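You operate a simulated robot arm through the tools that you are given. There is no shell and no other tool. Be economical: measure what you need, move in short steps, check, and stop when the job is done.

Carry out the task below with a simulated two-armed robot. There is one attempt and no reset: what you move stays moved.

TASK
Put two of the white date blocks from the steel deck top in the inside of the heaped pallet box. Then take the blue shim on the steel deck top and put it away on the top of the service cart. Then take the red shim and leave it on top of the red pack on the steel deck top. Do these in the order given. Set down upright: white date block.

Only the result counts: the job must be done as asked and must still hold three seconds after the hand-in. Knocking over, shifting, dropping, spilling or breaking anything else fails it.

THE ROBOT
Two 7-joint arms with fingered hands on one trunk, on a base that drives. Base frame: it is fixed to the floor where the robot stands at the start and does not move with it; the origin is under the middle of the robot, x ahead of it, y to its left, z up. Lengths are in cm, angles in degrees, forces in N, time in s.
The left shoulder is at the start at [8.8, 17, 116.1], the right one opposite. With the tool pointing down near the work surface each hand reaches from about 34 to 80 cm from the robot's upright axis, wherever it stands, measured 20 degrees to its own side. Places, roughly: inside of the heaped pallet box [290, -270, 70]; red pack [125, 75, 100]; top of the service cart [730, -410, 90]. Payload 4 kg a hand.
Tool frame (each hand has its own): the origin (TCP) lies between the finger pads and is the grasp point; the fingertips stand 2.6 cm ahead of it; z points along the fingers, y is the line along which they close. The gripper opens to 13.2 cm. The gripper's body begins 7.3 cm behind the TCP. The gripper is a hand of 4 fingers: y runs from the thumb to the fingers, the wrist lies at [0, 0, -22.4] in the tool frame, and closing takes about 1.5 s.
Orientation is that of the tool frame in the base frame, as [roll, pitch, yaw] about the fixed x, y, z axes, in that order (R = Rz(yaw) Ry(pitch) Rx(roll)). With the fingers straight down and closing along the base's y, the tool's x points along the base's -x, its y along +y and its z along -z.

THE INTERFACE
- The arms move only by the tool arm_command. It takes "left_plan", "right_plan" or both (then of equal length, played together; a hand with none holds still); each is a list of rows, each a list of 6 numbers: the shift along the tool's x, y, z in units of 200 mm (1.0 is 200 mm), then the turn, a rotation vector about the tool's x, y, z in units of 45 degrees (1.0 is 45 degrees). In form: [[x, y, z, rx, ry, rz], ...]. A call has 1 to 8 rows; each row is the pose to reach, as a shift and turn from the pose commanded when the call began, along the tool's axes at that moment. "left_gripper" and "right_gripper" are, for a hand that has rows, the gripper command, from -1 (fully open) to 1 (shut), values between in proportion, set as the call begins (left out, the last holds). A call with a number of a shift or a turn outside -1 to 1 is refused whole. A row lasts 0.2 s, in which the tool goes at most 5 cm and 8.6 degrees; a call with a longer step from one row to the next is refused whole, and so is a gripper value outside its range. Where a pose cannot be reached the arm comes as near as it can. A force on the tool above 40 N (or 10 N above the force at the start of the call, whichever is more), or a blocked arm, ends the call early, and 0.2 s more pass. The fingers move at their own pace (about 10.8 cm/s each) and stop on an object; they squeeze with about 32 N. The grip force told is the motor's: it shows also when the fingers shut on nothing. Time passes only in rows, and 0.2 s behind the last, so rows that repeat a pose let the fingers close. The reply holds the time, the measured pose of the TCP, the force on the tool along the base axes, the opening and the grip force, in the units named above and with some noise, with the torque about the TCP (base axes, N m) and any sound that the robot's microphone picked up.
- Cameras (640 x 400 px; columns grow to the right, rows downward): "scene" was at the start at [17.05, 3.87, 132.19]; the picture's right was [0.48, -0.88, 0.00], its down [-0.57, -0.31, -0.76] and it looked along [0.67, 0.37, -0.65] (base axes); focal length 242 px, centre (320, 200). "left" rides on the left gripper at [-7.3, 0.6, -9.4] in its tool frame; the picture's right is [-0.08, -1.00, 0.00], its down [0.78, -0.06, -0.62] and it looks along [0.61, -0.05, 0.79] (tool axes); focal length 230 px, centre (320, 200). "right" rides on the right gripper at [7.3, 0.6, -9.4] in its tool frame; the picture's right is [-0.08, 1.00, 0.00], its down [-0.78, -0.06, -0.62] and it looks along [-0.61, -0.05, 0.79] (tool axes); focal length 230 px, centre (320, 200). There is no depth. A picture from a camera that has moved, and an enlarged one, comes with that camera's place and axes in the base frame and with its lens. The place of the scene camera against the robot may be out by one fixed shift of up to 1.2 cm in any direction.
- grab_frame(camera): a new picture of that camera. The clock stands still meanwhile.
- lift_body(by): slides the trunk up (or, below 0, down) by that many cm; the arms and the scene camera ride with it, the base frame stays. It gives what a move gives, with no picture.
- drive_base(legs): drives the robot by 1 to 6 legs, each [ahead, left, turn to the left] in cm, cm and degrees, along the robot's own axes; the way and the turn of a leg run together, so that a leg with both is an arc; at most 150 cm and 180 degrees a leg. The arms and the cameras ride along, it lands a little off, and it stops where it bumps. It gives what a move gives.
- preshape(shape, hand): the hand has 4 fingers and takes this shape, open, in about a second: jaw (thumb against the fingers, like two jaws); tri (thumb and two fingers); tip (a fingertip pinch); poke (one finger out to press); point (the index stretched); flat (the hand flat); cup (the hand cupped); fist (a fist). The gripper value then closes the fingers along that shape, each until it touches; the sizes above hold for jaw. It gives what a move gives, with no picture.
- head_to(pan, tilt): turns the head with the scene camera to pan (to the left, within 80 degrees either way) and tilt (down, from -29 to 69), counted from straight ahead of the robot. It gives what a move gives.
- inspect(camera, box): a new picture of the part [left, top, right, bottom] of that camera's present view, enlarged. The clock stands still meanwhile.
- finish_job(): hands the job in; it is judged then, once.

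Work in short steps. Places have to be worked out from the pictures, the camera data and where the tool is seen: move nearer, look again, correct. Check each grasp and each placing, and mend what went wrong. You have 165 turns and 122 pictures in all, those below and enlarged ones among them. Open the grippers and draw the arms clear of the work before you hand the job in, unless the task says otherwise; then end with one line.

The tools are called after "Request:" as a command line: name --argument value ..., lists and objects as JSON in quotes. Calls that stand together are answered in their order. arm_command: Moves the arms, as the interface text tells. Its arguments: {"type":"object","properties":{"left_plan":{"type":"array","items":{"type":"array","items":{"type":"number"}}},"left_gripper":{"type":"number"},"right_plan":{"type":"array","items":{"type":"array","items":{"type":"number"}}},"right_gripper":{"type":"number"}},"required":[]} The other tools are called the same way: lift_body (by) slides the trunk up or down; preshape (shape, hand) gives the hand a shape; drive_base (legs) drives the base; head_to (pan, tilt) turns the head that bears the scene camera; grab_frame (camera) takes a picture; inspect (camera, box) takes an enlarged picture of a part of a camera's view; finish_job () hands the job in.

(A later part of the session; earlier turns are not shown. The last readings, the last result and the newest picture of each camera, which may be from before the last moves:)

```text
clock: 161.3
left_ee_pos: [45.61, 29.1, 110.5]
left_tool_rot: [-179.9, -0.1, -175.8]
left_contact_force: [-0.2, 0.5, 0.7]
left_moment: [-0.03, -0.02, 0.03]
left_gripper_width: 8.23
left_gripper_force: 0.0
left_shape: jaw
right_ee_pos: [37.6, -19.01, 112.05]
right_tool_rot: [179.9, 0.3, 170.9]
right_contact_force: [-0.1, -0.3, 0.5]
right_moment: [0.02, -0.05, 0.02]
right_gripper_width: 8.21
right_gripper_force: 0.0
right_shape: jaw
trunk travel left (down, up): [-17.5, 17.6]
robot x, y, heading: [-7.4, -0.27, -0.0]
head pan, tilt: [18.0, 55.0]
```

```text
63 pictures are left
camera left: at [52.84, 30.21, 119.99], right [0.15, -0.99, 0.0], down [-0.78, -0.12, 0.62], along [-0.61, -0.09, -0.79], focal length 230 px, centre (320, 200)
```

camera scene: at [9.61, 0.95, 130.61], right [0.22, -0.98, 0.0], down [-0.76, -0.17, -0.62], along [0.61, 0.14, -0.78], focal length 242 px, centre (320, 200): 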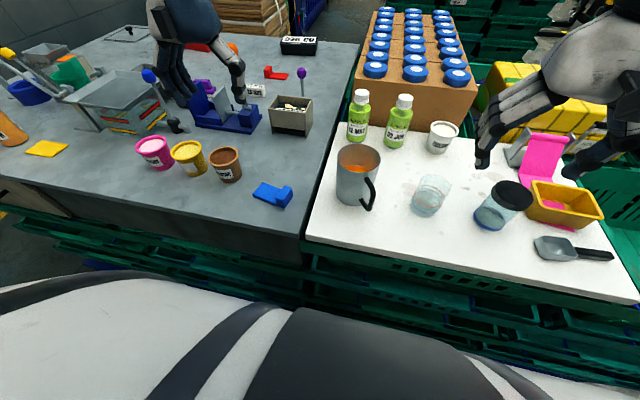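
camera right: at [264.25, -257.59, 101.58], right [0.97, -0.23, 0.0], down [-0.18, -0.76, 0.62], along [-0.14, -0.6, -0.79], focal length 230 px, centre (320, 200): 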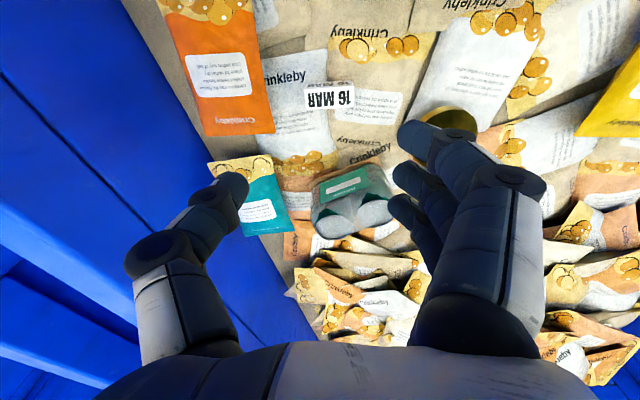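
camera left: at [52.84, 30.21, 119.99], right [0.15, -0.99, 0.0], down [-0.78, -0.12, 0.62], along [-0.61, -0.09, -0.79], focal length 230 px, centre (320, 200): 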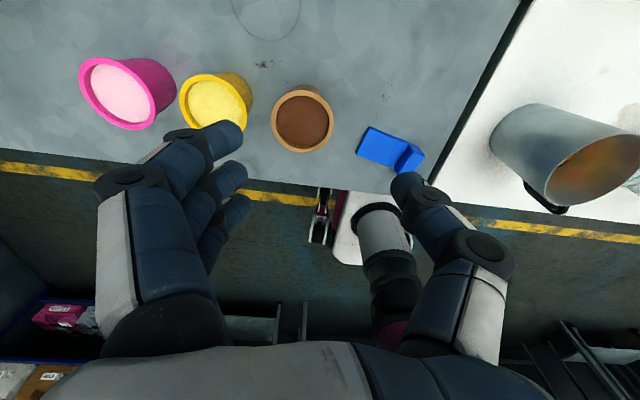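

Shim tab is around [40,16], plate toward [41,22]. Move the left hand over it.

Request:
arm_command --left_plan '[[0.1, -0.2, 0, 0, 0, 0], [0.2, -0.4, 0, 0, 0, 0], [0.32, -0.585, 0.05, 0, 0, 0], [0.32, -0.585, 0.25, 0, 0, 0], [0.32, -0.585, 0.4, 0, 0, 0], [0.32, -0.585, 0.4, 0, 0, 0]]'

Request:
grab_frame --camera "left"

Request:
inspect --camera "scene" --box '[180, 120, 360, 240]'

```text
clock: 162.7
left_ee_pos: [40.22, 16.96, 103.36]
left_tool_rot: [-176.0, 0.1, -174.7]
left_contact_force: [0.3, 0.5, -0.4]
left_moment: [-0.03, 0.01, 0.04]
left_gripper_width: 8.24
left_gripper_force: 0.1
left_shape: jaw
left hand out of reach, approached as far as the arm can: row 3, 4
right_ee_pos: [37.44, -19.06, 112.15]
right_tool_rot: [179.9, 0.2, 171.0]
right_contact_force: [-0.4, -1.1, 0.1]
right_moment: [-0.02, 0.03, 0.01]
right_gripper_width: 8.23
right_gripper_force: 0.1
right_shape: jaw
trunk travel left (down, up): [-17.5, 17.6]
robot x, y, heading: [-7.36, -0.67, 0.0]
head pan, tilt: [18.0, 55.0]
```

```text
62 pictures are left
camera left: at [47.4, 18.79, 112.72], right [0.17, -0.98, 0.07], down [-0.78, -0.09, 0.62], along [-0.6, -0.16, -0.78], focal length 230 px, centre (320, 200)
```

left: 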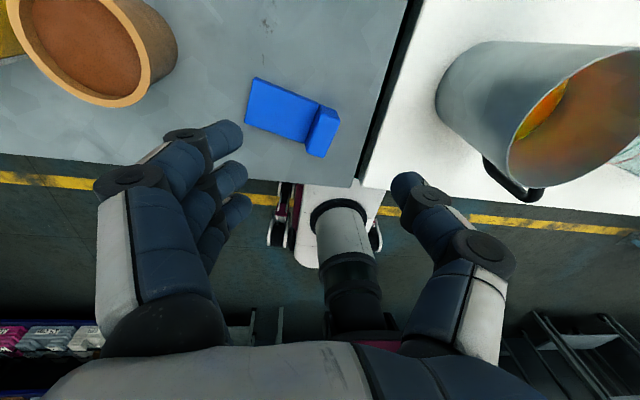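

```text
3.33 times, centred on (270, 180) of scene
camera zoom: at [9.72, 0.16, 130.65], right [0.11, -0.99, 0.0], down [-0.78, -0.09, -0.62], along [0.62, 0.07, -0.78], focal length 806 px, centre (487, 267)
```

zoom: 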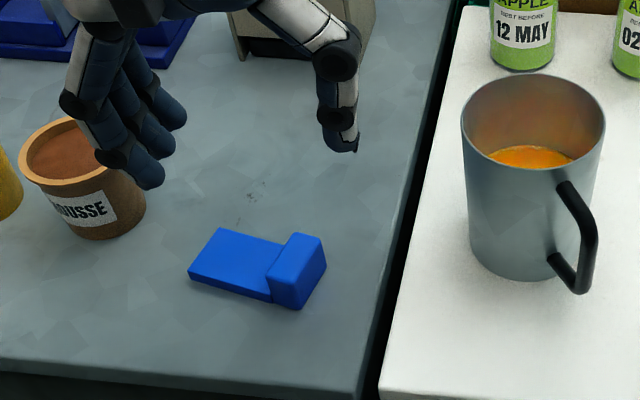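

The arm is cramped this close; I'll back the base 9 cm, then rotate the hand 90° so it grips across the shim's short width.

Request:
drive_base --legs '[[-9, 0, 0]]'

Request:
arm_command --left_plan '[[-0.1, 0, -0.1, 0, 0, 0.18], [-0.2, 0, -0.15, 0, 0, 0.36], [-0.3, 0, -0.15, 0, 0, 0.54], [-0.4, 0, -0.15, 0, 0, 0.72], [-0.4, 0, -0.15, 0, 0, 0.9], [-0.4, 0, -0.15, 0, 0, 1.0], [-0.4, 0, -0.15, 0, 0, 1.0]]'

Request:
arm_command --left_plan '[[0, 0, 0, 0, 0, 0.18], [0, 0, 0, 0, 0, 0.36], [0, 0, 0, 0, 0, 0.54], [0, 0, 0, 0, 0, 0.72], [0, 0, 0, 0, 0, 0.8], [0, 0, 0, 0, 0, 0.8]]'

Request:
grab_frame --camera "left"

```text
clock: 163.8
left_ee_pos: [31.41, 17.17, 103.2]
left_tool_rot: [-176.2, -0.2, -174.4]
left_contact_force: [-0.5, 0.8, 0.8]
left_moment: [0.05, -0.05, -0.02]
left_gripper_width: 8.23
left_gripper_force: 0.0
left_shape: jaw
right_ee_pos: [28.62, -19.07, 112.02]
right_tool_rot: [-180.0, 0.3, 171.1]
right_contact_force: [-0.2, -1.2, -0.2]
right_moment: [0.02, 0.0, -0.01]
right_gripper_width: 8.22
right_gripper_force: 0.0
right_shape: jaw
trunk travel left (down, up): [-17.5, 17.6]
robot x, y, heading: [-16.22, -0.67, 0.0]
head pan, tilt: [18.0, 55.0]
```

```text
clock: 165.4
left_ee_pos: [39.38, 18.17, 105.95]
left_tool_rot: [-177.1, 2.4, 140.7]
left_contact_force: [-0.3, -0.6, -0.6]
left_moment: [0.03, 0.0, 0.0]
left_gripper_width: 8.22
left_gripper_force: 0.0
left_shape: jaw
right_ee_pos: [28.65, -19.15, 112.12]
right_tool_rot: [179.9, 0.3, 171.0]
right_contact_force: [0.0, -0.2, -0.7]
right_moment: [0.02, 0.03, -0.01]
right_gripper_width: 8.21
right_gripper_force: 0.0
right_shape: jaw
trunk travel left (down, up): [-17.5, 17.6]
robot x, y, heading: [-16.34, -0.61, -0.2]
head pan, tilt: [18.0, 55.0]
```

```text
clock: 166.8
left_ee_pos: [39.41, 18.07, 105.98]
left_tool_rot: [-179.1, 3.7, 104.6]
left_contact_force: [-1.0, 0.3, 0.2]
left_moment: [0.03, 0.04, 0.01]
left_gripper_width: 8.22
left_gripper_force: 0.1
left_shape: jaw
right_ee_pos: [28.78, -19.16, 112.06]
right_tool_rot: [179.8, 0.3, 171.0]
right_contact_force: [-0.6, 0.2, 0.1]
right_moment: [0.02, -0.01, 0.0]
right_gripper_width: 8.24
right_gripper_force: 0.2
right_shape: jaw
trunk travel left (down, up): [-17.5, 17.6]
robot x, y, heading: [-15.97, -0.38, -0.3]
head pan, tilt: [18.0, 55.0]
```

```text
60 pictures are left
camera left: at [41.74, 11.84, 115.83], right [-0.95, -0.32, 0.02], down [-0.26, 0.78, 0.57], along [-0.2, 0.53, -0.82], focal length 230 px, centre (320, 200)
```

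left: 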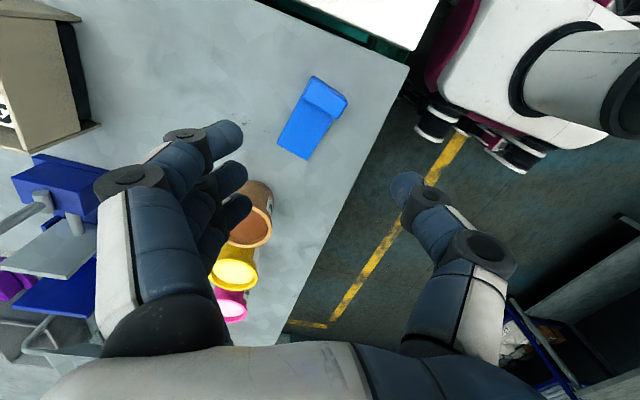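

Correct the tilt and yaw to match the shim's axis (~12° off), staying above.

Request:
arm_command --left_plan '[[0, 0, 0, 0, 0.08, 0.15], [-0.01, 0.01, 0, 0, 0.08, 0.3], [-0.02, 0.02, 0, 0, 0.08, 0.45], [-0.02, 0.02, 0.1, 0, 0.08, 0.59], [-0.02, 0.02, 0.25, 0, 0.08, 0.59], [-0.02, 0.02, 0.25, 0, 0.08, 0.59]]'

Request:
grab_frame --camera "left"

Request:
inspect --camera "scene" --box '[180, 120, 360, 240]'

```text
clock: 168.2
left_ee_pos: [39.8, 17.61, 100.99]
left_tool_rot: [180.0, 0.2, 78.1]
left_contact_force: [0.4, 0.4, 0.4]
left_moment: [0.0, -0.04, -0.02]
left_gripper_width: 8.2
left_gripper_force: 0.0
left_shape: jaw
right_ee_pos: [28.67, -19.17, 112.14]
right_tool_rot: [-180.0, 0.3, 171.0]
right_contact_force: [0.2, -1.1, 0.0]
right_moment: [-0.02, -0.02, 0.0]
right_gripper_width: 8.23
right_gripper_force: 0.0
right_shape: jaw
trunk travel left (down, up): [-17.5, 17.6]
robot x, y, heading: [-16.0, -0.11, 0.1]
head pan, tilt: [18.0, 55.0]
```

```text
59 pictures are left
camera left: at [38.83, 10.36, 110.47], right [-0.99, 0.13, 0.0], down [0.1, 0.78, 0.61], along [0.08, 0.61, -0.79], focal length 230 px, centre (320, 200)
```

left: 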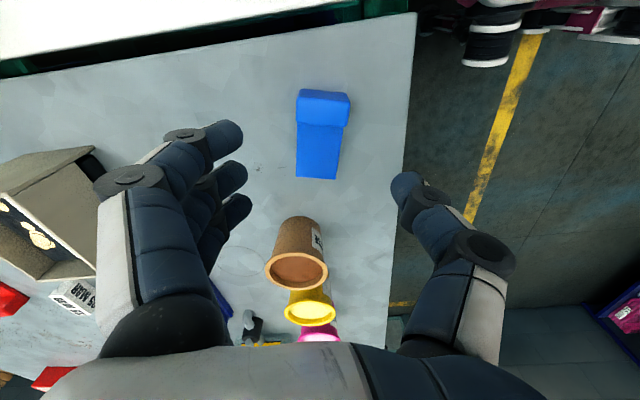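

```text
3.33 times, centred on (270, 180) of scene
camera zoom: at [0.25, 1.54, 130.2], right [0.31, -0.95, 0.0], down [-0.78, -0.25, -0.57], along [0.55, 0.18, -0.82], focal length 806 px, centre (487, 267)
```

zoom: 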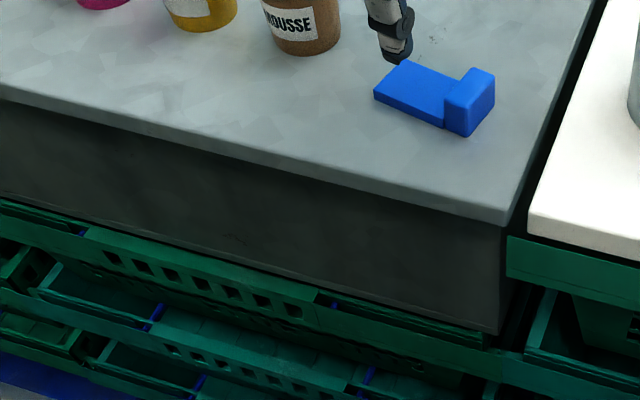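

Well aligned across the shim. Descend to z≈92.9 and close.

Request:
arm_command --left_plan '[[0, 0, 0.15, 0, 0, 0], [0, 0, 0.3, 0, 0, 0], [0, 0, 0.37, 0, 0, 0], [0, 0, 0.405, 0, 0, 0], [0, 0, 0.405, 0, 0, 0]]'

Request:
arm_command --left_plan '[[0, 0, 0, 0, 0, 0], [0, 0, 0, 0, 0, 0], [0, 0, 0, 0, 0, 0], [0, 0, 0, 0, 0, 0], [0, 0, 0, 0, 0, 0], [0, 0, 0, 0, 0, 0], [0, 0, 0, 0, 0, 0]]' --left_gripper 1

Request:
grab_frame --camera "left"

```text
clock: 169.4
left_ee_pos: [39.81, 17.4, 92.85]
left_tool_rot: [-179.9, 0.3, 78.0]
left_contact_force: [0.2, 0.6, -0.2]
left_moment: [0.01, 0.0, -0.01]
left_gripper_width: 8.21
left_gripper_force: 0.1
left_shape: jaw
right_ee_pos: [28.68, -19.17, 112.09]
right_tool_rot: [179.9, 0.3, 171.0]
right_contact_force: [-1.0, -0.7, 0.4]
right_moment: [-0.02, -0.04, -0.01]
right_gripper_width: 8.2
right_gripper_force: 0.1
right_shape: jaw
trunk travel left (down, up): [-17.5, 17.6]
robot x, y, heading: [-16.03, -0.25, -0.0]
head pan, tilt: [18.0, 55.0]
```

```text
clock: 171.0
left_ee_pos: [39.86, 17.45, 93.06]
left_tool_rot: [179.9, 0.2, 78.1]
left_contact_force: [0.1, 1.0, 8.1]
left_moment: [0.06, 0.13, -0.01]
left_gripper_width: 3.32
left_gripper_force: 32.4
left_shape: jaw
right_ee_pos: [28.71, -19.13, 112.13]
right_tool_rot: [179.9, 0.3, 171.0]
right_contact_force: [-0.2, -0.1, 0.8]
right_moment: [0.0, 0.01, -0.01]
right_gripper_width: 8.23
right_gripper_force: 0.0
right_shape: jaw
trunk travel left (down, up): [-17.5, 17.6]
robot x, y, heading: [-16.24, -0.41, -0.0]
head pan, tilt: [18.0, 55.0]
```

```text
57 pictures are left
camera left: at [38.91, 10.21, 102.4], right [-0.99, 0.13, 0.0], down [0.1, 0.78, 0.61], along [0.08, 0.61, -0.79], focal length 230 px, centre (320, 200)
```

left: 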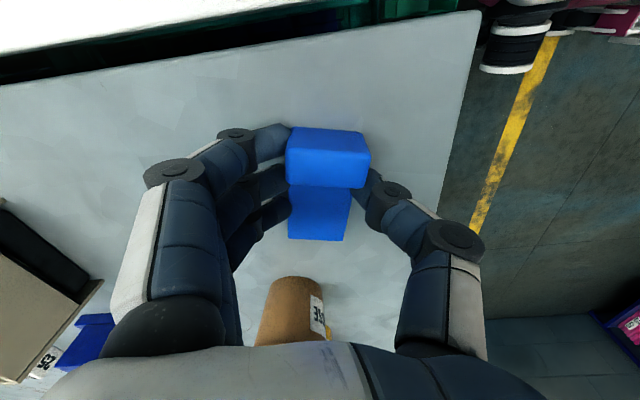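

Solid three-finger grip. Lift and verify.

Request:
arm_command --left_plan '[[0, 0, -0.1, 0, 0, 0], [0, 0, -0.3, 0, 0, 0], [0, 0, -0.55, 0, 0, 0], [0, 0, -0.8, 0, 0, 0], [0, 0, -1.0, 0, 0, 0], [0, 0, -1.0, 0, 0, 0]]'

Request:
grab_frame --camera "left"

```text
clock: 172.4
left_ee_pos: [39.84, 17.67, 112.94]
left_tool_rot: [179.9, 0.1, 78.1]
left_contact_force: [-0.9, -0.7, -1.8]
left_moment: [-0.01, -0.01, 0.01]
left_gripper_width: 2.8
left_gripper_force: 31.4
left_shape: jaw
right_ee_pos: [28.79, -19.07, 111.98]
right_tool_rot: [-180.0, 0.4, 171.0]
right_contact_force: [0.3, -1.1, 0.2]
right_moment: [-0.03, 0.01, 0.01]
right_gripper_width: 8.22
right_gripper_force: 0.1
right_shape: jaw
trunk travel left (down, up): [-17.5, 17.6]
robot x, y, heading: [-15.98, -0.51, -0.2]
head pan, tilt: [18.0, 55.0]
```

```text
56 pictures are left
camera left: at [38.81, 10.37, 122.32], right [-0.99, 0.13, 0.0], down [0.1, 0.78, 0.61], along [0.08, 0.61, -0.79], focal length 230 px, centre (320, 200)
```

left: 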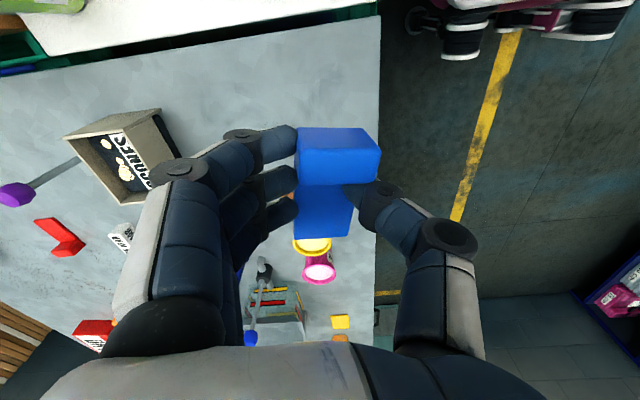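

Held securely. Now drive back around to the aisle and on toward the cart.

Request:
drive_base --legs '[[-30, 0, 0], [0, 0, -90], [150, 0, 0], [26, 0, 0], [0, 0, 90], [150, 0, 0]]'

Request:
drive_base --legs '[[150, 0, 0], [120, 0, 0]]'

Request:
head_to --pan -15 --tilt 15

Request:
grab_frame --camera "scene"

```text
clock: 197.6
left_ee_pos: [158.99, -160.61, 112.88]
left_tool_rot: [-179.9, 0.2, 77.7]
left_contact_force: [-0.8, 0.2, -0.7]
left_moment: [-0.01, -0.04, 0.02]
left_gripper_width: 2.76
left_gripper_force: 32.2
left_shape: jaw
right_ee_pos: [147.88, -197.21, 112.19]
right_tool_rot: [180.0, 0.3, 170.7]
right_contact_force: [-0.1, 0.0, -0.5]
right_moment: [-0.02, 0.01, -0.02]
right_gripper_width: 8.22
right_gripper_force: 0.1
right_shape: jaw
trunk travel left (down, up): [-17.5, 17.6]
robot x, y, heading: [102.9, -178.42, -0.1]
head pan, tilt: [18.0, 55.0]
```

```text
clock: 210.7
left_ee_pos: [429.01, -162.44, 112.84]
left_tool_rot: [-180.0, 0.3, 77.5]
left_contact_force: [-0.2, -0.2, -0.8]
left_moment: [-0.04, -0.02, 0.0]
left_gripper_width: 2.78
left_gripper_force: 31.6
left_shape: jaw
right_ee_pos: [417.59, -198.91, 112.1]
right_tool_rot: [179.9, 0.3, 170.4]
right_contact_force: [0.8, 0.7, 0.5]
right_moment: [0.01, -0.01, 0.02]
right_gripper_width: 8.21
right_gripper_force: 0.0
right_shape: jaw
trunk travel left (down, up): [-17.5, 17.6]
robot x, y, heading: [372.72, -180.12, -0.9]
head pan, tilt: [18.0, 55.0]
```

```text
clock: 211.8
left_ee_pos: [429.08, -162.5, 112.99]
left_tool_rot: [-180.0, 0.2, 77.5]
left_contact_force: [-0.1, -1.0, -1.6]
left_moment: [-0.02, -0.01, 0.04]
left_gripper_width: 2.79
left_gripper_force: 31.8
left_shape: jaw
right_ee_pos: [417.72, -198.99, 112.0]
right_tool_rot: [180.0, 0.4, 170.5]
right_contact_force: [-0.3, -0.1, 0.4]
right_moment: [-0.03, 0.0, 0.03]
right_gripper_width: 8.22
right_gripper_force: 0.0
right_shape: jaw
trunk travel left (down, up): [-17.5, 17.6]
robot x, y, heading: [373.15, -179.99, -0.8]
head pan, tilt: [-15.0, 15.0]
```

```text
55 pictures are left
camera scene: at [391.52, -182.7, 136.2], right [-0.27, -0.96, 0.0], down [-0.25, 0.07, -0.97], along [0.93, -0.26, -0.26], focal length 242 px, centre (320, 200)
```

scene: 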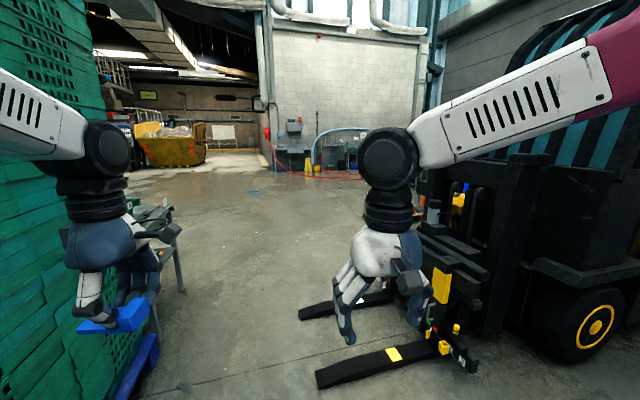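

The forklift's forks lie right of the way (y<−207), and stacks are left (y>−118). I'll shift to y≈−162 and go on to x≈640.

Request:
drive_base --legs '[[0, 17, 0.8], [150, 0, 0], [115, 0, 0]]'

Request:
head_to --pan -60 --tilt 20

Request:
grab_frame --camera "scene"

```text
clock: 225.7
left_ee_pos: [691.59, -144.52, 112.88]
left_tool_rot: [-180.0, 0.3, 77.8]
left_contact_force: [-0.2, 0.8, -1.7]
left_moment: [-0.01, 0.04, -0.02]
left_gripper_width: 2.77
left_gripper_force: 31.3
left_shape: jaw
right_ee_pos: [680.53, -181.23, 111.97]
right_tool_rot: [-179.9, 0.3, 170.8]
right_contact_force: [0.5, -0.3, -0.2]
right_moment: [-0.03, 0.01, 0.0]
right_gripper_width: 8.24
right_gripper_force: 0.1
right_shape: jaw
trunk travel left (down, up): [-17.5, 17.6]
robot x, y, heading: [635.65, -162.36, -0.0]
head pan, tilt: [-15.0, 15.0]
```

```text
clock: 226.8
left_ee_pos: [691.73, -144.38, 112.81]
left_tool_rot: [179.9, 0.1, 77.8]
left_contact_force: [-0.4, 0.1, -1.8]
left_moment: [0.0, 0.03, 0.0]
left_gripper_width: 2.79
left_gripper_force: 31.9
left_shape: jaw
right_ee_pos: [680.49, -181.16, 112.18]
right_tool_rot: [179.9, 0.2, 170.8]
right_contact_force: [-0.8, -0.6, -0.5]
right_moment: [0.02, 0.03, 0.01]
right_gripper_width: 8.23
right_gripper_force: 0.0
right_shape: jaw
trunk travel left (down, up): [-17.5, 17.6]
robot x, y, heading: [635.68, -162.52, -0.3]
head pan, tilt: [-60.0, 20.0]
```

```text
54 pictures are left
camera scene: at [649.9, -170.67, 135.4], right [-0.87, -0.5, 0.0], down [-0.17, 0.3, -0.94], along [0.47, -0.82, -0.34], focal length 242 px, centre (320, 200)
```

scene: 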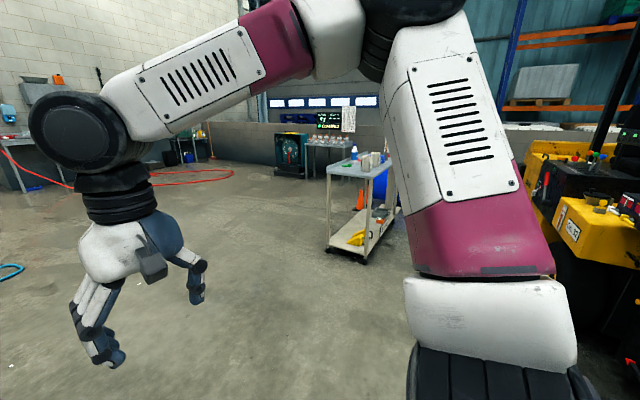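

The service cart is seen at about x 714–751, near edge y≈−366. Drive to stand in front of it, facing −y.

Request:
drive_base --legs '[[95, 0, 0], [0, 0, -90], [125, 0, 0]]'

Request:
head_to --pan 0 --tilt 30

Request:
grab_frame --camera "scene"

```text
clock: 241.5
left_ee_pos: [749.66, -343.39, 113.01]
left_tool_rot: [-180.0, 0.3, -11.3]
left_contact_force: [-0.4, 0.0, -1.9]
left_moment: [0.01, 0.01, -0.02]
left_gripper_width: 2.75
left_gripper_force: 32.0
left_shape: jaw
right_ee_pos: [712.86, -332.91, 112.08]
right_tool_rot: [-180.0, 0.3, 81.6]
right_contact_force: [0.9, -0.7, 0.5]
right_moment: [0.02, -0.02, -0.02]
right_gripper_width: 8.22
right_gripper_force: 0.0
right_shape: jaw
trunk travel left (down, up): [-17.5, 17.6]
robot x, y, heading: [731.03, -287.61, -89.5]
head pan, tilt: [-60.0, 20.0]
```

```text
clock: 242.8
left_ee_pos: [749.76, -343.46, 112.83]
left_tool_rot: [180.0, 0.3, -11.3]
left_contact_force: [-0.3, 0.0, -1.7]
left_moment: [0.01, -0.02, -0.02]
left_gripper_width: 2.73
left_gripper_force: 31.9
left_shape: jaw
right_ee_pos: [712.82, -332.76, 112.1]
right_tool_rot: [-179.9, 0.3, 81.7]
right_contact_force: [0.1, -0.3, 0.4]
right_moment: [0.01, -0.03, -0.03]
right_gripper_width: 8.22
right_gripper_force: 0.1
right_shape: jaw
trunk travel left (down, up): [-17.5, 17.6]
robot x, y, heading: [731.0, -287.56, -88.9]
head pan, tilt: [0.0, 30.0]
```

```text
53 pictures are left
camera scene: at [731.33, -306.34, 133.79], right [-1.0, -0.01, 0.0], down [-0.01, 0.5, -0.87], along [0.01, -0.87, -0.5], focal length 242 px, centre (320, 200)
```

scene: 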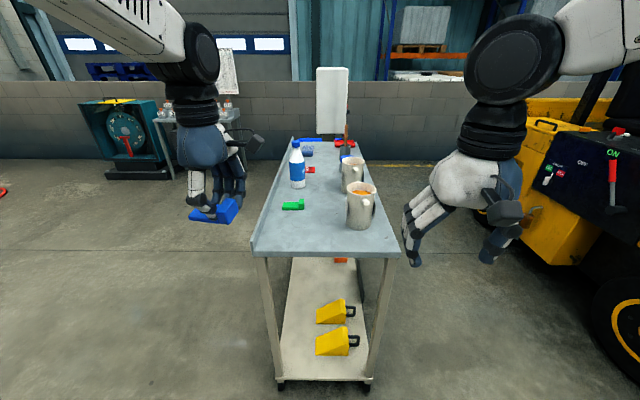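

Cart top is clear between the near edge (y≈−355), mug at [720,−366] and green shim at [740,−378]. Target ≈[738,−365]. Drive 17 cm closer and move the hand over.

Request:
drive_base --legs '[[17, 0, 0]]'

Request:
grab_frame --camera "scene"

Request:
grab_frame --camera "left"

```text
clock: 244.2
left_ee_pos: [749.79, -360.38, 112.87]
left_tool_rot: [180.0, 0.2, -11.3]
left_contact_force: [-0.8, 0.7, -1.1]
left_moment: [-0.02, 0.05, 0.0]
left_gripper_width: 2.75
left_gripper_force: 32.1
left_shape: jaw
right_ee_pos: [712.91, -349.77, 112.02]
right_tool_rot: [179.9, 0.4, 81.7]
right_contact_force: [1.0, -1.0, 0.0]
right_moment: [0.02, 0.04, 0.0]
right_gripper_width: 8.21
right_gripper_force: 0.1
right_shape: jaw
trunk travel left (down, up): [-17.5, 17.6]
robot x, y, heading: [731.11, -304.85, -89.5]
head pan, tilt: [0.0, 30.0]
```

```text
52 pictures are left
camera scene: at [731.54, -323.37, 133.79], right [-1.0, -0.01, 0.0], down [-0.01, 0.5, -0.87], along [0.01, -0.87, -0.5], focal length 242 px, centre (320, 200)
```

scene: 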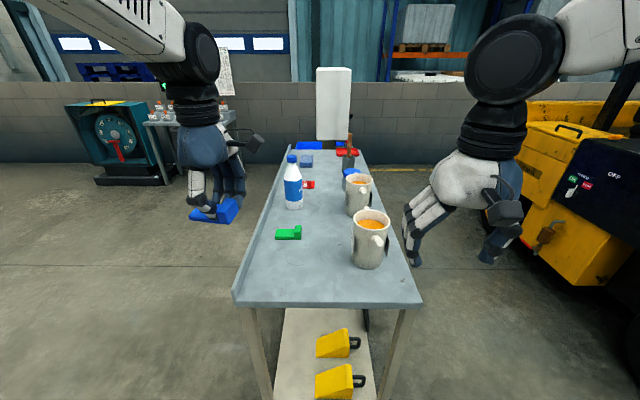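

```text
51 pictures are left
camera left: at [742.58, -359.54, 122.29], right [0.12, 0.99, 0.0], down [0.78, -0.09, 0.61], along [0.61, -0.07, -0.79], focal length 230 px, centre (320, 200)
```

left: 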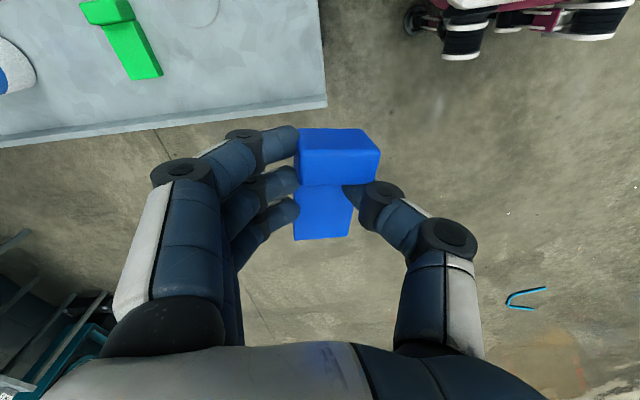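

Target refined to [739.5,−369.5]. Move over it and down to z≈100.

Request:
arm_command --left_plan '[[-0.13, 0.18, 0, 0, 0, 0], [-0.27, 0.36, 0.05, 0, 0, 0], [-0.416, 0.547, 0.1, 0, 0, 0], [-0.416, 0.547, 0.3, 0, 0, 0], [-0.416, 0.547, 0.5, 0, 0, 0], [-0.416, 0.547, 0.64, 0, 0, 0], [-0.416, 0.547, 0.64, 0, 0, 0]]'

Request:
grab_frame --camera "left"

Request:
grab_frame --camera "scene"

```text
clock: 245.8
left_ee_pos: [739.57, -369.41, 100.07]
left_tool_rot: [180.0, 0.2, -11.2]
left_contact_force: [0.5, 0.6, -1.7]
left_moment: [-0.02, -0.01, 0.03]
left_gripper_width: 2.77
left_gripper_force: 32.0
left_shape: jaw
right_ee_pos: [713.15, -349.83, 112.06]
right_tool_rot: [179.9, 0.3, 81.7]
right_contact_force: [0.1, -0.2, -0.2]
right_moment: [0.03, -0.04, -0.01]
right_gripper_width: 8.2
right_gripper_force: 0.1
right_shape: jaw
trunk travel left (down, up): [-17.5, 17.6]
robot x, y, heading: [731.18, -304.62, -89.5]
head pan, tilt: [0.0, 30.0]
```

```text
50 pictures are left
camera left: at [732.25, -368.56, 109.54], right [0.12, 0.99, 0.0], down [0.78, -0.09, 0.61], along [0.61, -0.07, -0.79], focal length 230 px, centre (320, 200)
```

left: 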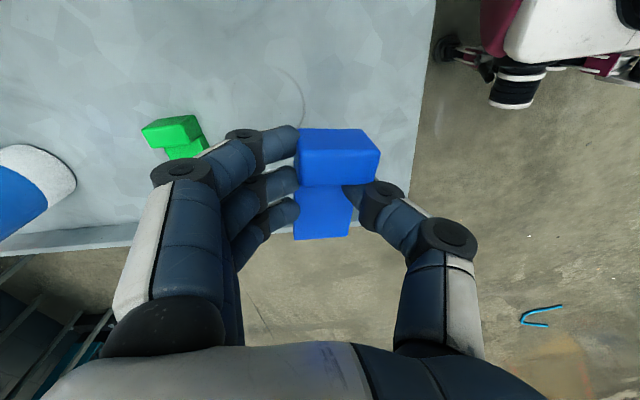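

```text
49 pictures are left
camera scene: at [731.52, -323.28, 133.8], right [-1.0, -0.01, 0.0], down [-0.01, 0.5, -0.87], along [0.01, -0.87, -0.5], focal length 242 px, centre (320, 200)
```

scene: 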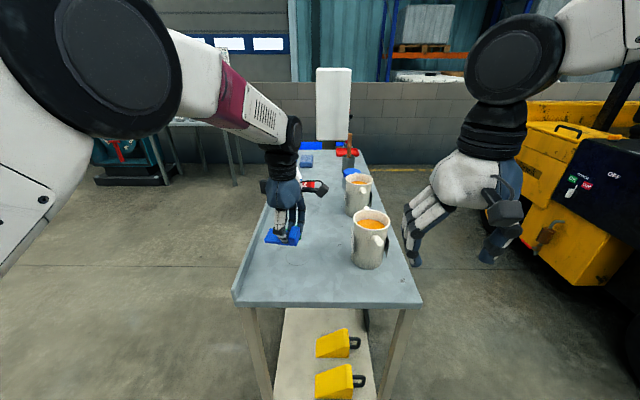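

The shim's free end is close to the cart's side lip; shift 4 cm toward −x and lower.

Request:
arm_command --left_plan '[[-0.206, -0.01, 0, 0, 0, 0], [-0.206, -0.01, 0.15, 0, 0, 0], [-0.206, -0.01, 0.28, 0, 0, 0], [-0.206, -0.01, 0.28, 0, 0, 0]]'

Request:
inspect --camera "scene" --box '[220, 160, 420, 310]'

Request:
grab_frame --camera "left"

```text
clock: 246.8
left_ee_pos: [735.55, -368.4, 94.59]
left_tool_rot: [180.0, 0.3, -11.3]
left_contact_force: [0.5, -0.3, -2.3]
left_moment: [-0.04, 0.03, 0.01]
left_gripper_width: 2.78
left_gripper_force: 32.3
left_shape: jaw
right_ee_pos: [713.02, -349.8, 112.07]
right_tool_rot: [180.0, 0.3, 81.6]
right_contact_force: [-0.3, 0.4, 0.1]
right_moment: [-0.07, 0.02, -0.03]
right_gripper_width: 8.24
right_gripper_force: 0.0
right_shape: jaw
trunk travel left (down, up): [-17.5, 17.6]
robot x, y, heading: [730.96, -304.67, -89.2]
head pan, tilt: [0.0, 30.0]
```

```text
2.67 times, centred on (320, 235) of scene
camera zoom: at [731.56, -323.28, 133.8], right [-1.0, -0.01, 0.0], down [-0.01, 0.5, -0.87], along [0.01, -0.87, -0.5], focal length 645 px, centre (320, 107)
```

zoom: 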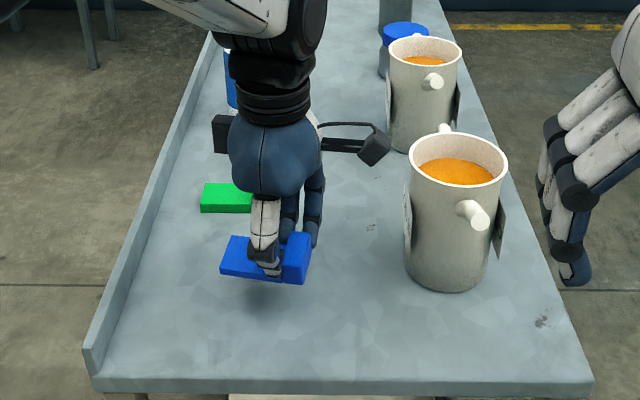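

```text
47 pictures are left
camera left: at [728.3, -367.57, 103.96], right [0.12, 0.99, 0.0], down [0.78, -0.09, 0.61], along [0.61, -0.07, -0.79], focal length 230 px, centre (320, 200)
```

left: 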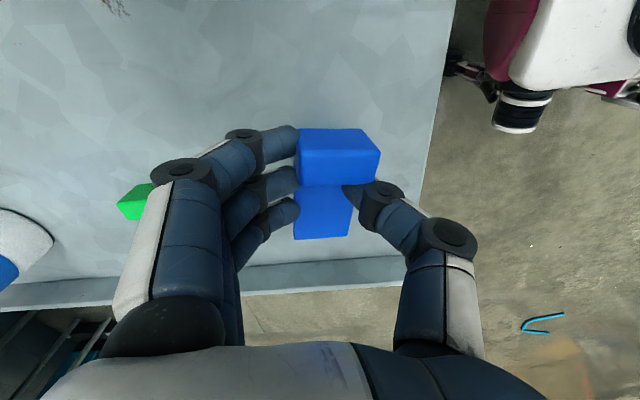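

Good spot. Shift 1.5 cm away from the mug and lower until contact.

Request:
arm_command --left_plan '[[0.075, 0, 0, 0, 0, 0], [0.075, 0, 0.03, 0, 0, 0], [0.075, 0, 0.06, 0, 0, 0], [0.075, 0, 0.085, 0, 0, 0], [0.075, 0, 0.11, 0, 0, 0], [0.075, 0, 0.135, 0, 0, 0], [0.075, 0, 0.16, 0, 0, 0]]'

Request:
inspect --camera "scene" --box '[220, 160, 420, 310]'

```text
clock: 248.4
left_ee_pos: [736.97, -368.64, 91.37]
left_tool_rot: [180.0, 0.3, -11.3]
left_contact_force: [-0.6, 0.7, -1.1]
left_moment: [0.0, 0.01, 0.0]
left_gripper_width: 2.71
left_gripper_force: 31.7
left_shape: jaw
right_ee_pos: [712.89, -349.83, 112.1]
right_tool_rot: [-180.0, 0.4, 81.7]
right_contact_force: [0.2, -0.8, 1.2]
right_moment: [0.01, 0.03, -0.04]
right_gripper_width: 8.22
right_gripper_force: 0.0
right_shape: jaw
trunk travel left (down, up): [-17.5, 17.6]
robot x, y, heading: [731.23, -304.94, -89.2]
head pan, tilt: [0.0, 30.0]
```

```text
2.67 times, centred on (320, 235) of scene
camera zoom: at [731.53, -323.31, 133.79], right [-1.0, -0.01, 0.0], down [-0.01, 0.5, -0.87], along [0.01, -0.87, -0.5], focal length 645 px, centre (320, 107)
```

zoom: 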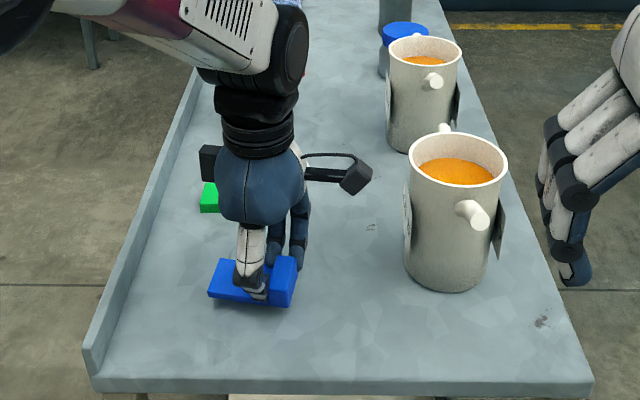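

Still no contact; cart top is a bit lower. Continue lowering.

Request:
arm_command --left_plan '[[0, 0, 0.025, 0, 0, 0], [0, 0, 0.05, 0, 0, 0], [0, 0, 0.075, 0, 0, 0], [0, 0, 0.1, 0, 0, 0], [0, 0, 0.125, 0, 0, 0], [0, 0, 0.15, 0, 0, 0], [0, 0, 0.175, 0, 0, 0], [0, 0, 0.2, 0, 0, 0]]'

Request:
inspect --camera "scene" --box '[220, 160, 420, 310]'

```text
clock: 249.7
left_ee_pos: [736.89, -368.84, 89.72]
left_tool_rot: [179.3, 0.0, -11.1]
left_contact_force: [1.2, 9.9, 31.3]
left_moment: [1.04, -0.22, 0.02]
left_gripper_width: 3.04
left_gripper_force: 31.7
left_shape: jaw
right_ee_pos: [713.02, -349.45, 112.23]
right_tool_rot: [179.8, 0.5, 81.6]
right_contact_force: [-0.4, -0.3, -1.1]
right_moment: [0.02, 0.02, -0.02]
right_gripper_width: 8.22
right_gripper_force: 0.1
right_shape: jaw
trunk travel left (down, up): [-17.5, 17.6]
robot x, y, heading: [731.16, -304.65, -89.1]
head pan, tilt: [0.0, 30.0]
stopped in row 6 (left hand): the force on the tool passed its limit (the readings are from after the stop); the commanded pose is now the measured one
```

```text
2.67 times, centred on (320, 235) of scene
camera zoom: at [731.51, -322.91, 133.88], right [-1.0, -0.01, 0.0], down [-0.01, 0.5, -0.87], along [0.01, -0.87, -0.5], focal length 645 px, centre (320, 107)
```

zoom: 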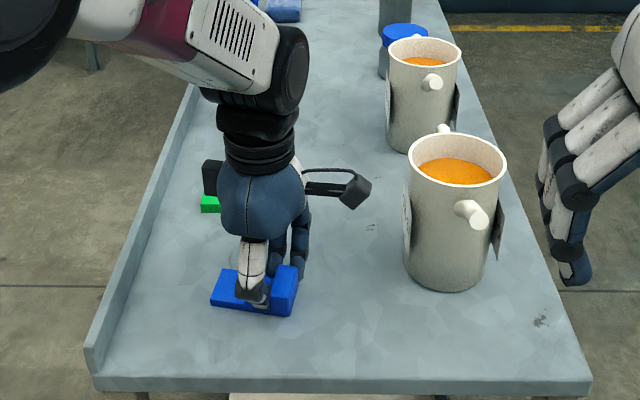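

Contact with the cart top. Ease 3 mm, open the fingers, and lift off.

Request:
arm_command --left_plan '[[0, 0, -0.02, 0, 0, 0], [0, 0, -0.02, 0, 0, 0]]'

Request:
arm_command --left_plan '[[0, 0, 0, 0, 0, 0], [0, 0, 0, 0, 0, 0], [0, 0, 0, 0, 0, 0], [0, 0, 0, 0, 0, 0]]' --left_gripper 0.0

Request:
grab_frame --camera "left"

```text
clock: 250.3
left_ee_pos: [736.84, -368.94, 89.63]
left_tool_rot: [179.5, 0.2, -11.2]
left_contact_force: [-0.9, 4.0, 19.5]
left_moment: [0.58, -0.13, 0.04]
left_gripper_width: 3.05
left_gripper_force: 31.8
left_shape: jaw
right_ee_pos: [713.01, -349.62, 112.23]
right_tool_rot: [179.9, 0.5, 81.7]
right_contact_force: [0.3, -0.4, 0.0]
right_moment: [0.0, -0.01, 0.01]
right_gripper_width: 8.21
right_gripper_force: 0.0
right_shape: jaw
trunk travel left (down, up): [-17.5, 17.6]
robot x, y, heading: [731.36, -305.09, -89.5]
head pan, tilt: [0.0, 30.0]
```

```text
clock: 251.3
left_ee_pos: [737.08, -368.96, 89.57]
left_tool_rot: [179.8, 0.2, -11.2]
left_contact_force: [0.0, -0.1, 0.6]
left_moment: [0.01, 0.03, 0.0]
left_gripper_width: 6.53
left_gripper_force: 0.0
left_shape: jaw
right_ee_pos: [712.96, -349.73, 112.0]
right_tool_rot: [-180.0, 0.3, 81.7]
right_contact_force: [-0.6, 0.8, 0.0]
right_moment: [-0.01, -0.02, -0.01]
right_gripper_width: 8.26
right_gripper_force: 0.2
right_shape: jaw
trunk travel left (down, up): [-17.5, 17.6]
robot x, y, heading: [731.17, -304.75, -89.5]
head pan, tilt: [0.0, 30.0]
```

```text
44 pictures are left
camera left: at [729.69, -368.02, 98.96], right [0.12, 0.99, -0.01], down [0.78, -0.09, 0.61], along [0.61, -0.08, -0.79], focal length 230 px, centre (320, 200)
```

left: 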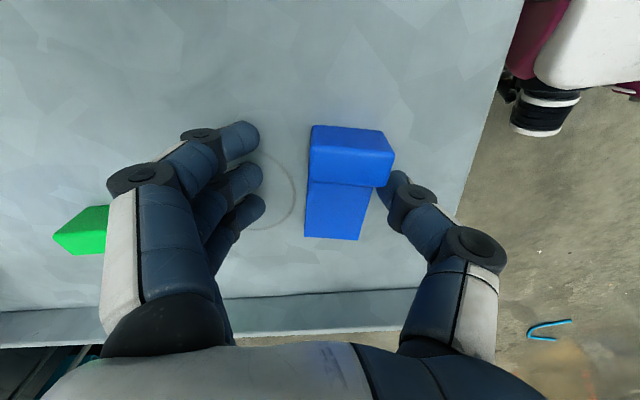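

Released flat on the cart. Shift the thumb off slightly, lift away and check.

Request:
arm_command --left_plan '[[0, -0.03, 0, 0, 0, 0], [0, -0.03, -0.1, 0, 0, 0], [0, -0.03, -0.3, 0, 0, 0], [0, -0.03, -0.5, 0, 0, 0], [0, -0.03, -0.75, 0, 0, 0], [0, -0.03, -1.0, 0, 0, 0], [0, -0.03, -1.0, 0, 0, 0]]'

Request:
inspect --camera "scene" --box '[220, 160, 420, 310]'

```text
clock: 252.9
left_ee_pos: [737.06, -368.31, 109.46]
left_tool_rot: [179.6, 0.2, -11.2]
left_contact_force: [1.3, 0.4, 0.3]
left_moment: [-0.02, -0.03, 0.01]
left_gripper_width: 6.55
left_gripper_force: 0.1
left_shape: jaw
right_ee_pos: [713.04, -349.84, 112.05]
right_tool_rot: [-180.0, 0.3, 81.8]
right_contact_force: [0.4, 0.9, -0.2]
right_moment: [0.01, 0.02, 0.01]
right_gripper_width: 8.2
right_gripper_force: 0.1
right_shape: jaw
trunk travel left (down, up): [-17.5, 17.6]
robot x, y, heading: [730.95, -305.01, -89.2]
head pan, tilt: [0.0, 30.0]
```

```text
2.67 times, centred on (320, 235) of scene
camera zoom: at [731.54, -323.34, 133.77], right [-1.0, -0.01, 0.0], down [-0.01, 0.5, -0.87], along [0.01, -0.87, -0.5], focal length 645 px, centre (320, 107)
```

zoom: 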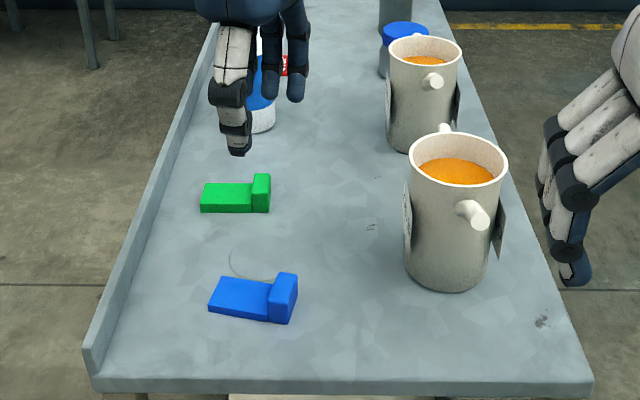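

Blue shim is on the cart, clear of the rest. Drive back: aisle y≈−162 westward, then up the far side of the deck.

Request:
drive_base --legs '[[-143, 0, 0], [0, 0, -90.5], [150, 0, 0], [150, 0, 0], [150, 0, 0]]'

```text
clock: 272.6
left_ee_pos: [501.45, -159.4, 110.47]
left_tool_rot: [178.7, 0.6, -104.5]
left_contact_force: [0.3, -0.3, 0.2]
left_moment: [0.03, -0.02, 0.0]
left_gripper_width: 6.57
left_gripper_force: 0.0
left_shape: jaw
right_ee_pos: [521.31, -136.58, 114.01]
right_tool_rot: [-179.7, 2.9, -11.3]
right_contact_force: [0.4, -0.9, -0.1]
right_moment: [-0.02, -0.01, 0.01]
right_gripper_width: 8.24
right_gripper_force: 0.0
right_shape: jaw
trunk travel left (down, up): [-17.5, 17.6]
robot x, y, heading: [563.48, -156.43, 177.3]
head pan, tilt: [0.0, 30.0]
stopped in leg 4: the robot was blocked; the commanded pose is now the measured one
```

Blocked — the right hand reading is slightly tilted, so it may be touching something. Look.

Request:
head_to --pan -30 --tilt 20

Request:
grab_frame --camera "scene"

Request:
grab_frame --camera "right"

```text
clock: 273.6
left_ee_pos: [501.64, -159.7, 110.52]
left_tool_rot: [178.4, 0.4, -104.3]
left_contact_force: [-0.8, -0.9, -0.1]
left_moment: [0.02, 0.01, 0.03]
left_gripper_width: 6.55
left_gripper_force: 0.1
left_shape: jaw
right_ee_pos: [521.24, -136.75, 113.95]
right_tool_rot: [-179.8, 2.9, -11.2]
right_contact_force: [-0.1, 0.2, 0.4]
right_moment: [0.03, 0.0, 0.0]
right_gripper_width: 8.22
right_gripper_force: 0.1
right_shape: jaw
trunk travel left (down, up): [-17.5, 17.6]
robot x, y, heading: [563.86, -156.04, 177.7]
head pan, tilt: [-30.0, 20.0]
```

```text
42 pictures are left
camera scene: at [548.78, -152.17, 135.72], right [0.54, 0.84, 0.0], down [0.27, -0.17, -0.95], along [-0.8, 0.51, -0.32], focal length 242 px, centre (320, 200)
```

scene: 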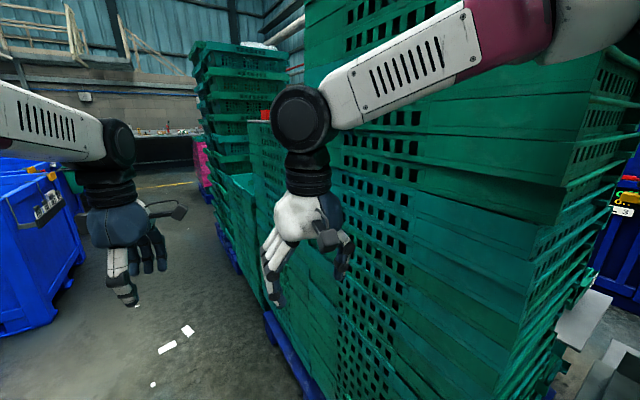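

```text
41 pictures are left
camera right: at [528.69, -138.84, 122.96], right [-0.27, -0.96, 0.0], down [-0.73, 0.2, 0.66], along [-0.63, 0.18, -0.75], focal length 230 px, centre (320, 200)
```

right: 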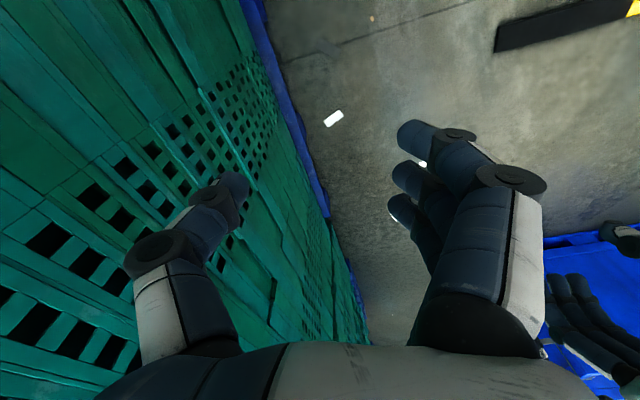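

The right elbow grazed the green stack; it seems unmoved. Strafe away 10 cm with heading correction, then continue.

Request:
drive_base --legs '[[0, 11, 0], [0, 0, 2.4]]'

Request:
grab_frame --camera "scene"

```text
clock: 275.2
left_ee_pos: [499.8, -172.41, 109.59]
left_tool_rot: [179.6, 0.2, -101.9]
left_contact_force: [1.1, 0.2, 0.6]
left_moment: [0.01, -0.02, 0.03]
left_gripper_width: 6.54
left_gripper_force: 0.1
left_shape: jaw
right_ee_pos: [518.34, -148.45, 112.85]
right_tool_rot: [179.9, 1.5, -9.0]
right_contact_force: [0.2, 0.7, -1.1]
right_moment: [0.04, 0.0, -0.01]
right_gripper_width: 8.23
right_gripper_force: 0.1
right_shape: jaw
trunk travel left (down, up): [-17.5, 17.6]
robot x, y, heading: [563.24, -167.06, -180.0]
head pan, tilt: [-30.0, 20.0]
```

```text
40 pictures are left
camera scene: at [546.11, -162.68, 135.41], right [0.5, 0.87, 0.0], down [0.3, -0.17, -0.94], along [-0.81, 0.47, -0.34], focal length 242 px, centre (320, 200)
```

scene: 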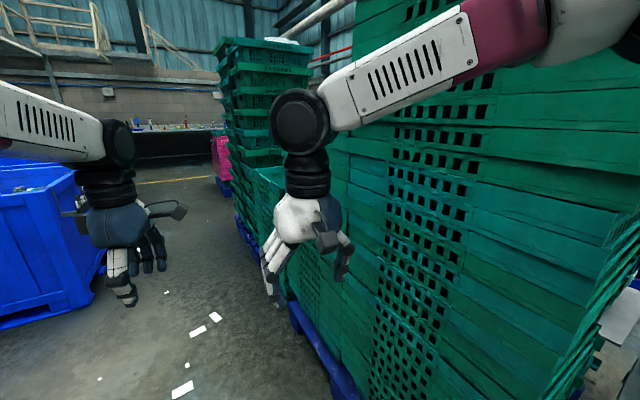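

Request:
drive_base --legs '[[0, 4, 0], [130, 0, 0]]'

```text
clock: 282.2
left_ee_pos: [369.54, -177.07, 109.49]
left_tool_rot: [179.6, 0.0, -101.5]
left_contact_force: [-0.2, -0.3, -1.0]
left_moment: [-0.01, 0.01, 0.0]
left_gripper_width: 6.53
left_gripper_force: 0.1
left_shape: jaw
right_ee_pos: [388.01, -153.28, 112.86]
right_tool_rot: [179.8, 1.3, -8.5]
right_contact_force: [-0.5, -0.3, -1.0]
right_moment: [0.01, -0.01, 0.01]
right_gripper_width: 8.26
right_gripper_force: 0.0
right_shape: jaw
trunk travel left (down, up): [-17.5, 17.6]
robot x, y, heading: [433.27, -171.84, -179.7]
head pan, tilt: [-30.0, 20.0]
```

Through. Continue west, then up to the deck's far side and face it at y≈20.

Request:
drive_base --legs '[[150, 0, 0], [88, 0, 0], [0, 0, -90], [150, 0, 0], [42, 0, 0], [0, 0, 90]]'

Request:
head_to --pan -10 --tilt 40

Request:
grab_frame --camera "scene"

```text
clock: 310.8
left_ee_pos: [128.18, 13.3, 109.59]
left_tool_rot: [179.6, 0.1, -101.4]
left_contact_force: [-0.5, -1.4, 0.7]
left_moment: [0.0, -0.02, 0.02]
left_gripper_width: 6.57
left_gripper_force: 0.0
left_shape: jaw
right_ee_pos: [146.61, 37.26, 112.85]
right_tool_rot: [179.9, 1.4, -8.2]
right_contact_force: [-0.2, 0.1, -0.1]
right_moment: [0.0, -0.01, -0.01]
right_gripper_width: 8.23
right_gripper_force: 0.1
right_shape: jaw
trunk travel left (down, up): [-17.5, 17.6]
robot x, y, heading: [191.8, 19.23, -179.3]
head pan, tilt: [-30.0, 20.0]
```

```text
clock: 311.6
left_ee_pos: [128.12, 13.35, 109.54]
left_tool_rot: [179.7, 0.1, -101.4]
left_contact_force: [-0.2, 0.4, 0.3]
left_moment: [0.0, -0.01, 0.0]
left_gripper_width: 6.56
left_gripper_force: 0.0
left_shape: jaw
right_ee_pos: [146.61, 37.35, 112.8]
right_tool_rot: [179.9, 1.4, -8.3]
right_contact_force: [-0.1, -0.5, -0.1]
right_moment: [-0.01, 0.03, -0.01]
right_gripper_width: 8.21
right_gripper_force: 0.1
right_shape: jaw
trunk travel left (down, up): [-17.5, 17.6]
robot x, y, heading: [191.9, 19.28, -179.7]
head pan, tilt: [-10.0, 40.0]
```

```text
39 pictures are left
camera scene: at [174.18, 20.29, 132.27], right [0.17, 0.99, 0.0], down [0.63, -0.11, -0.77], along [-0.76, 0.13, -0.64], focal length 242 px, centre (320, 200)
```

scene: 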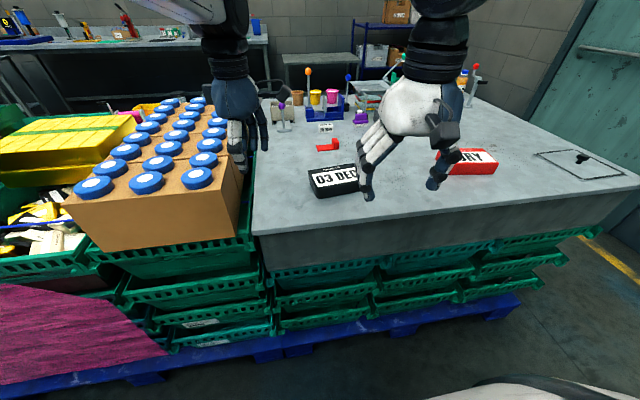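

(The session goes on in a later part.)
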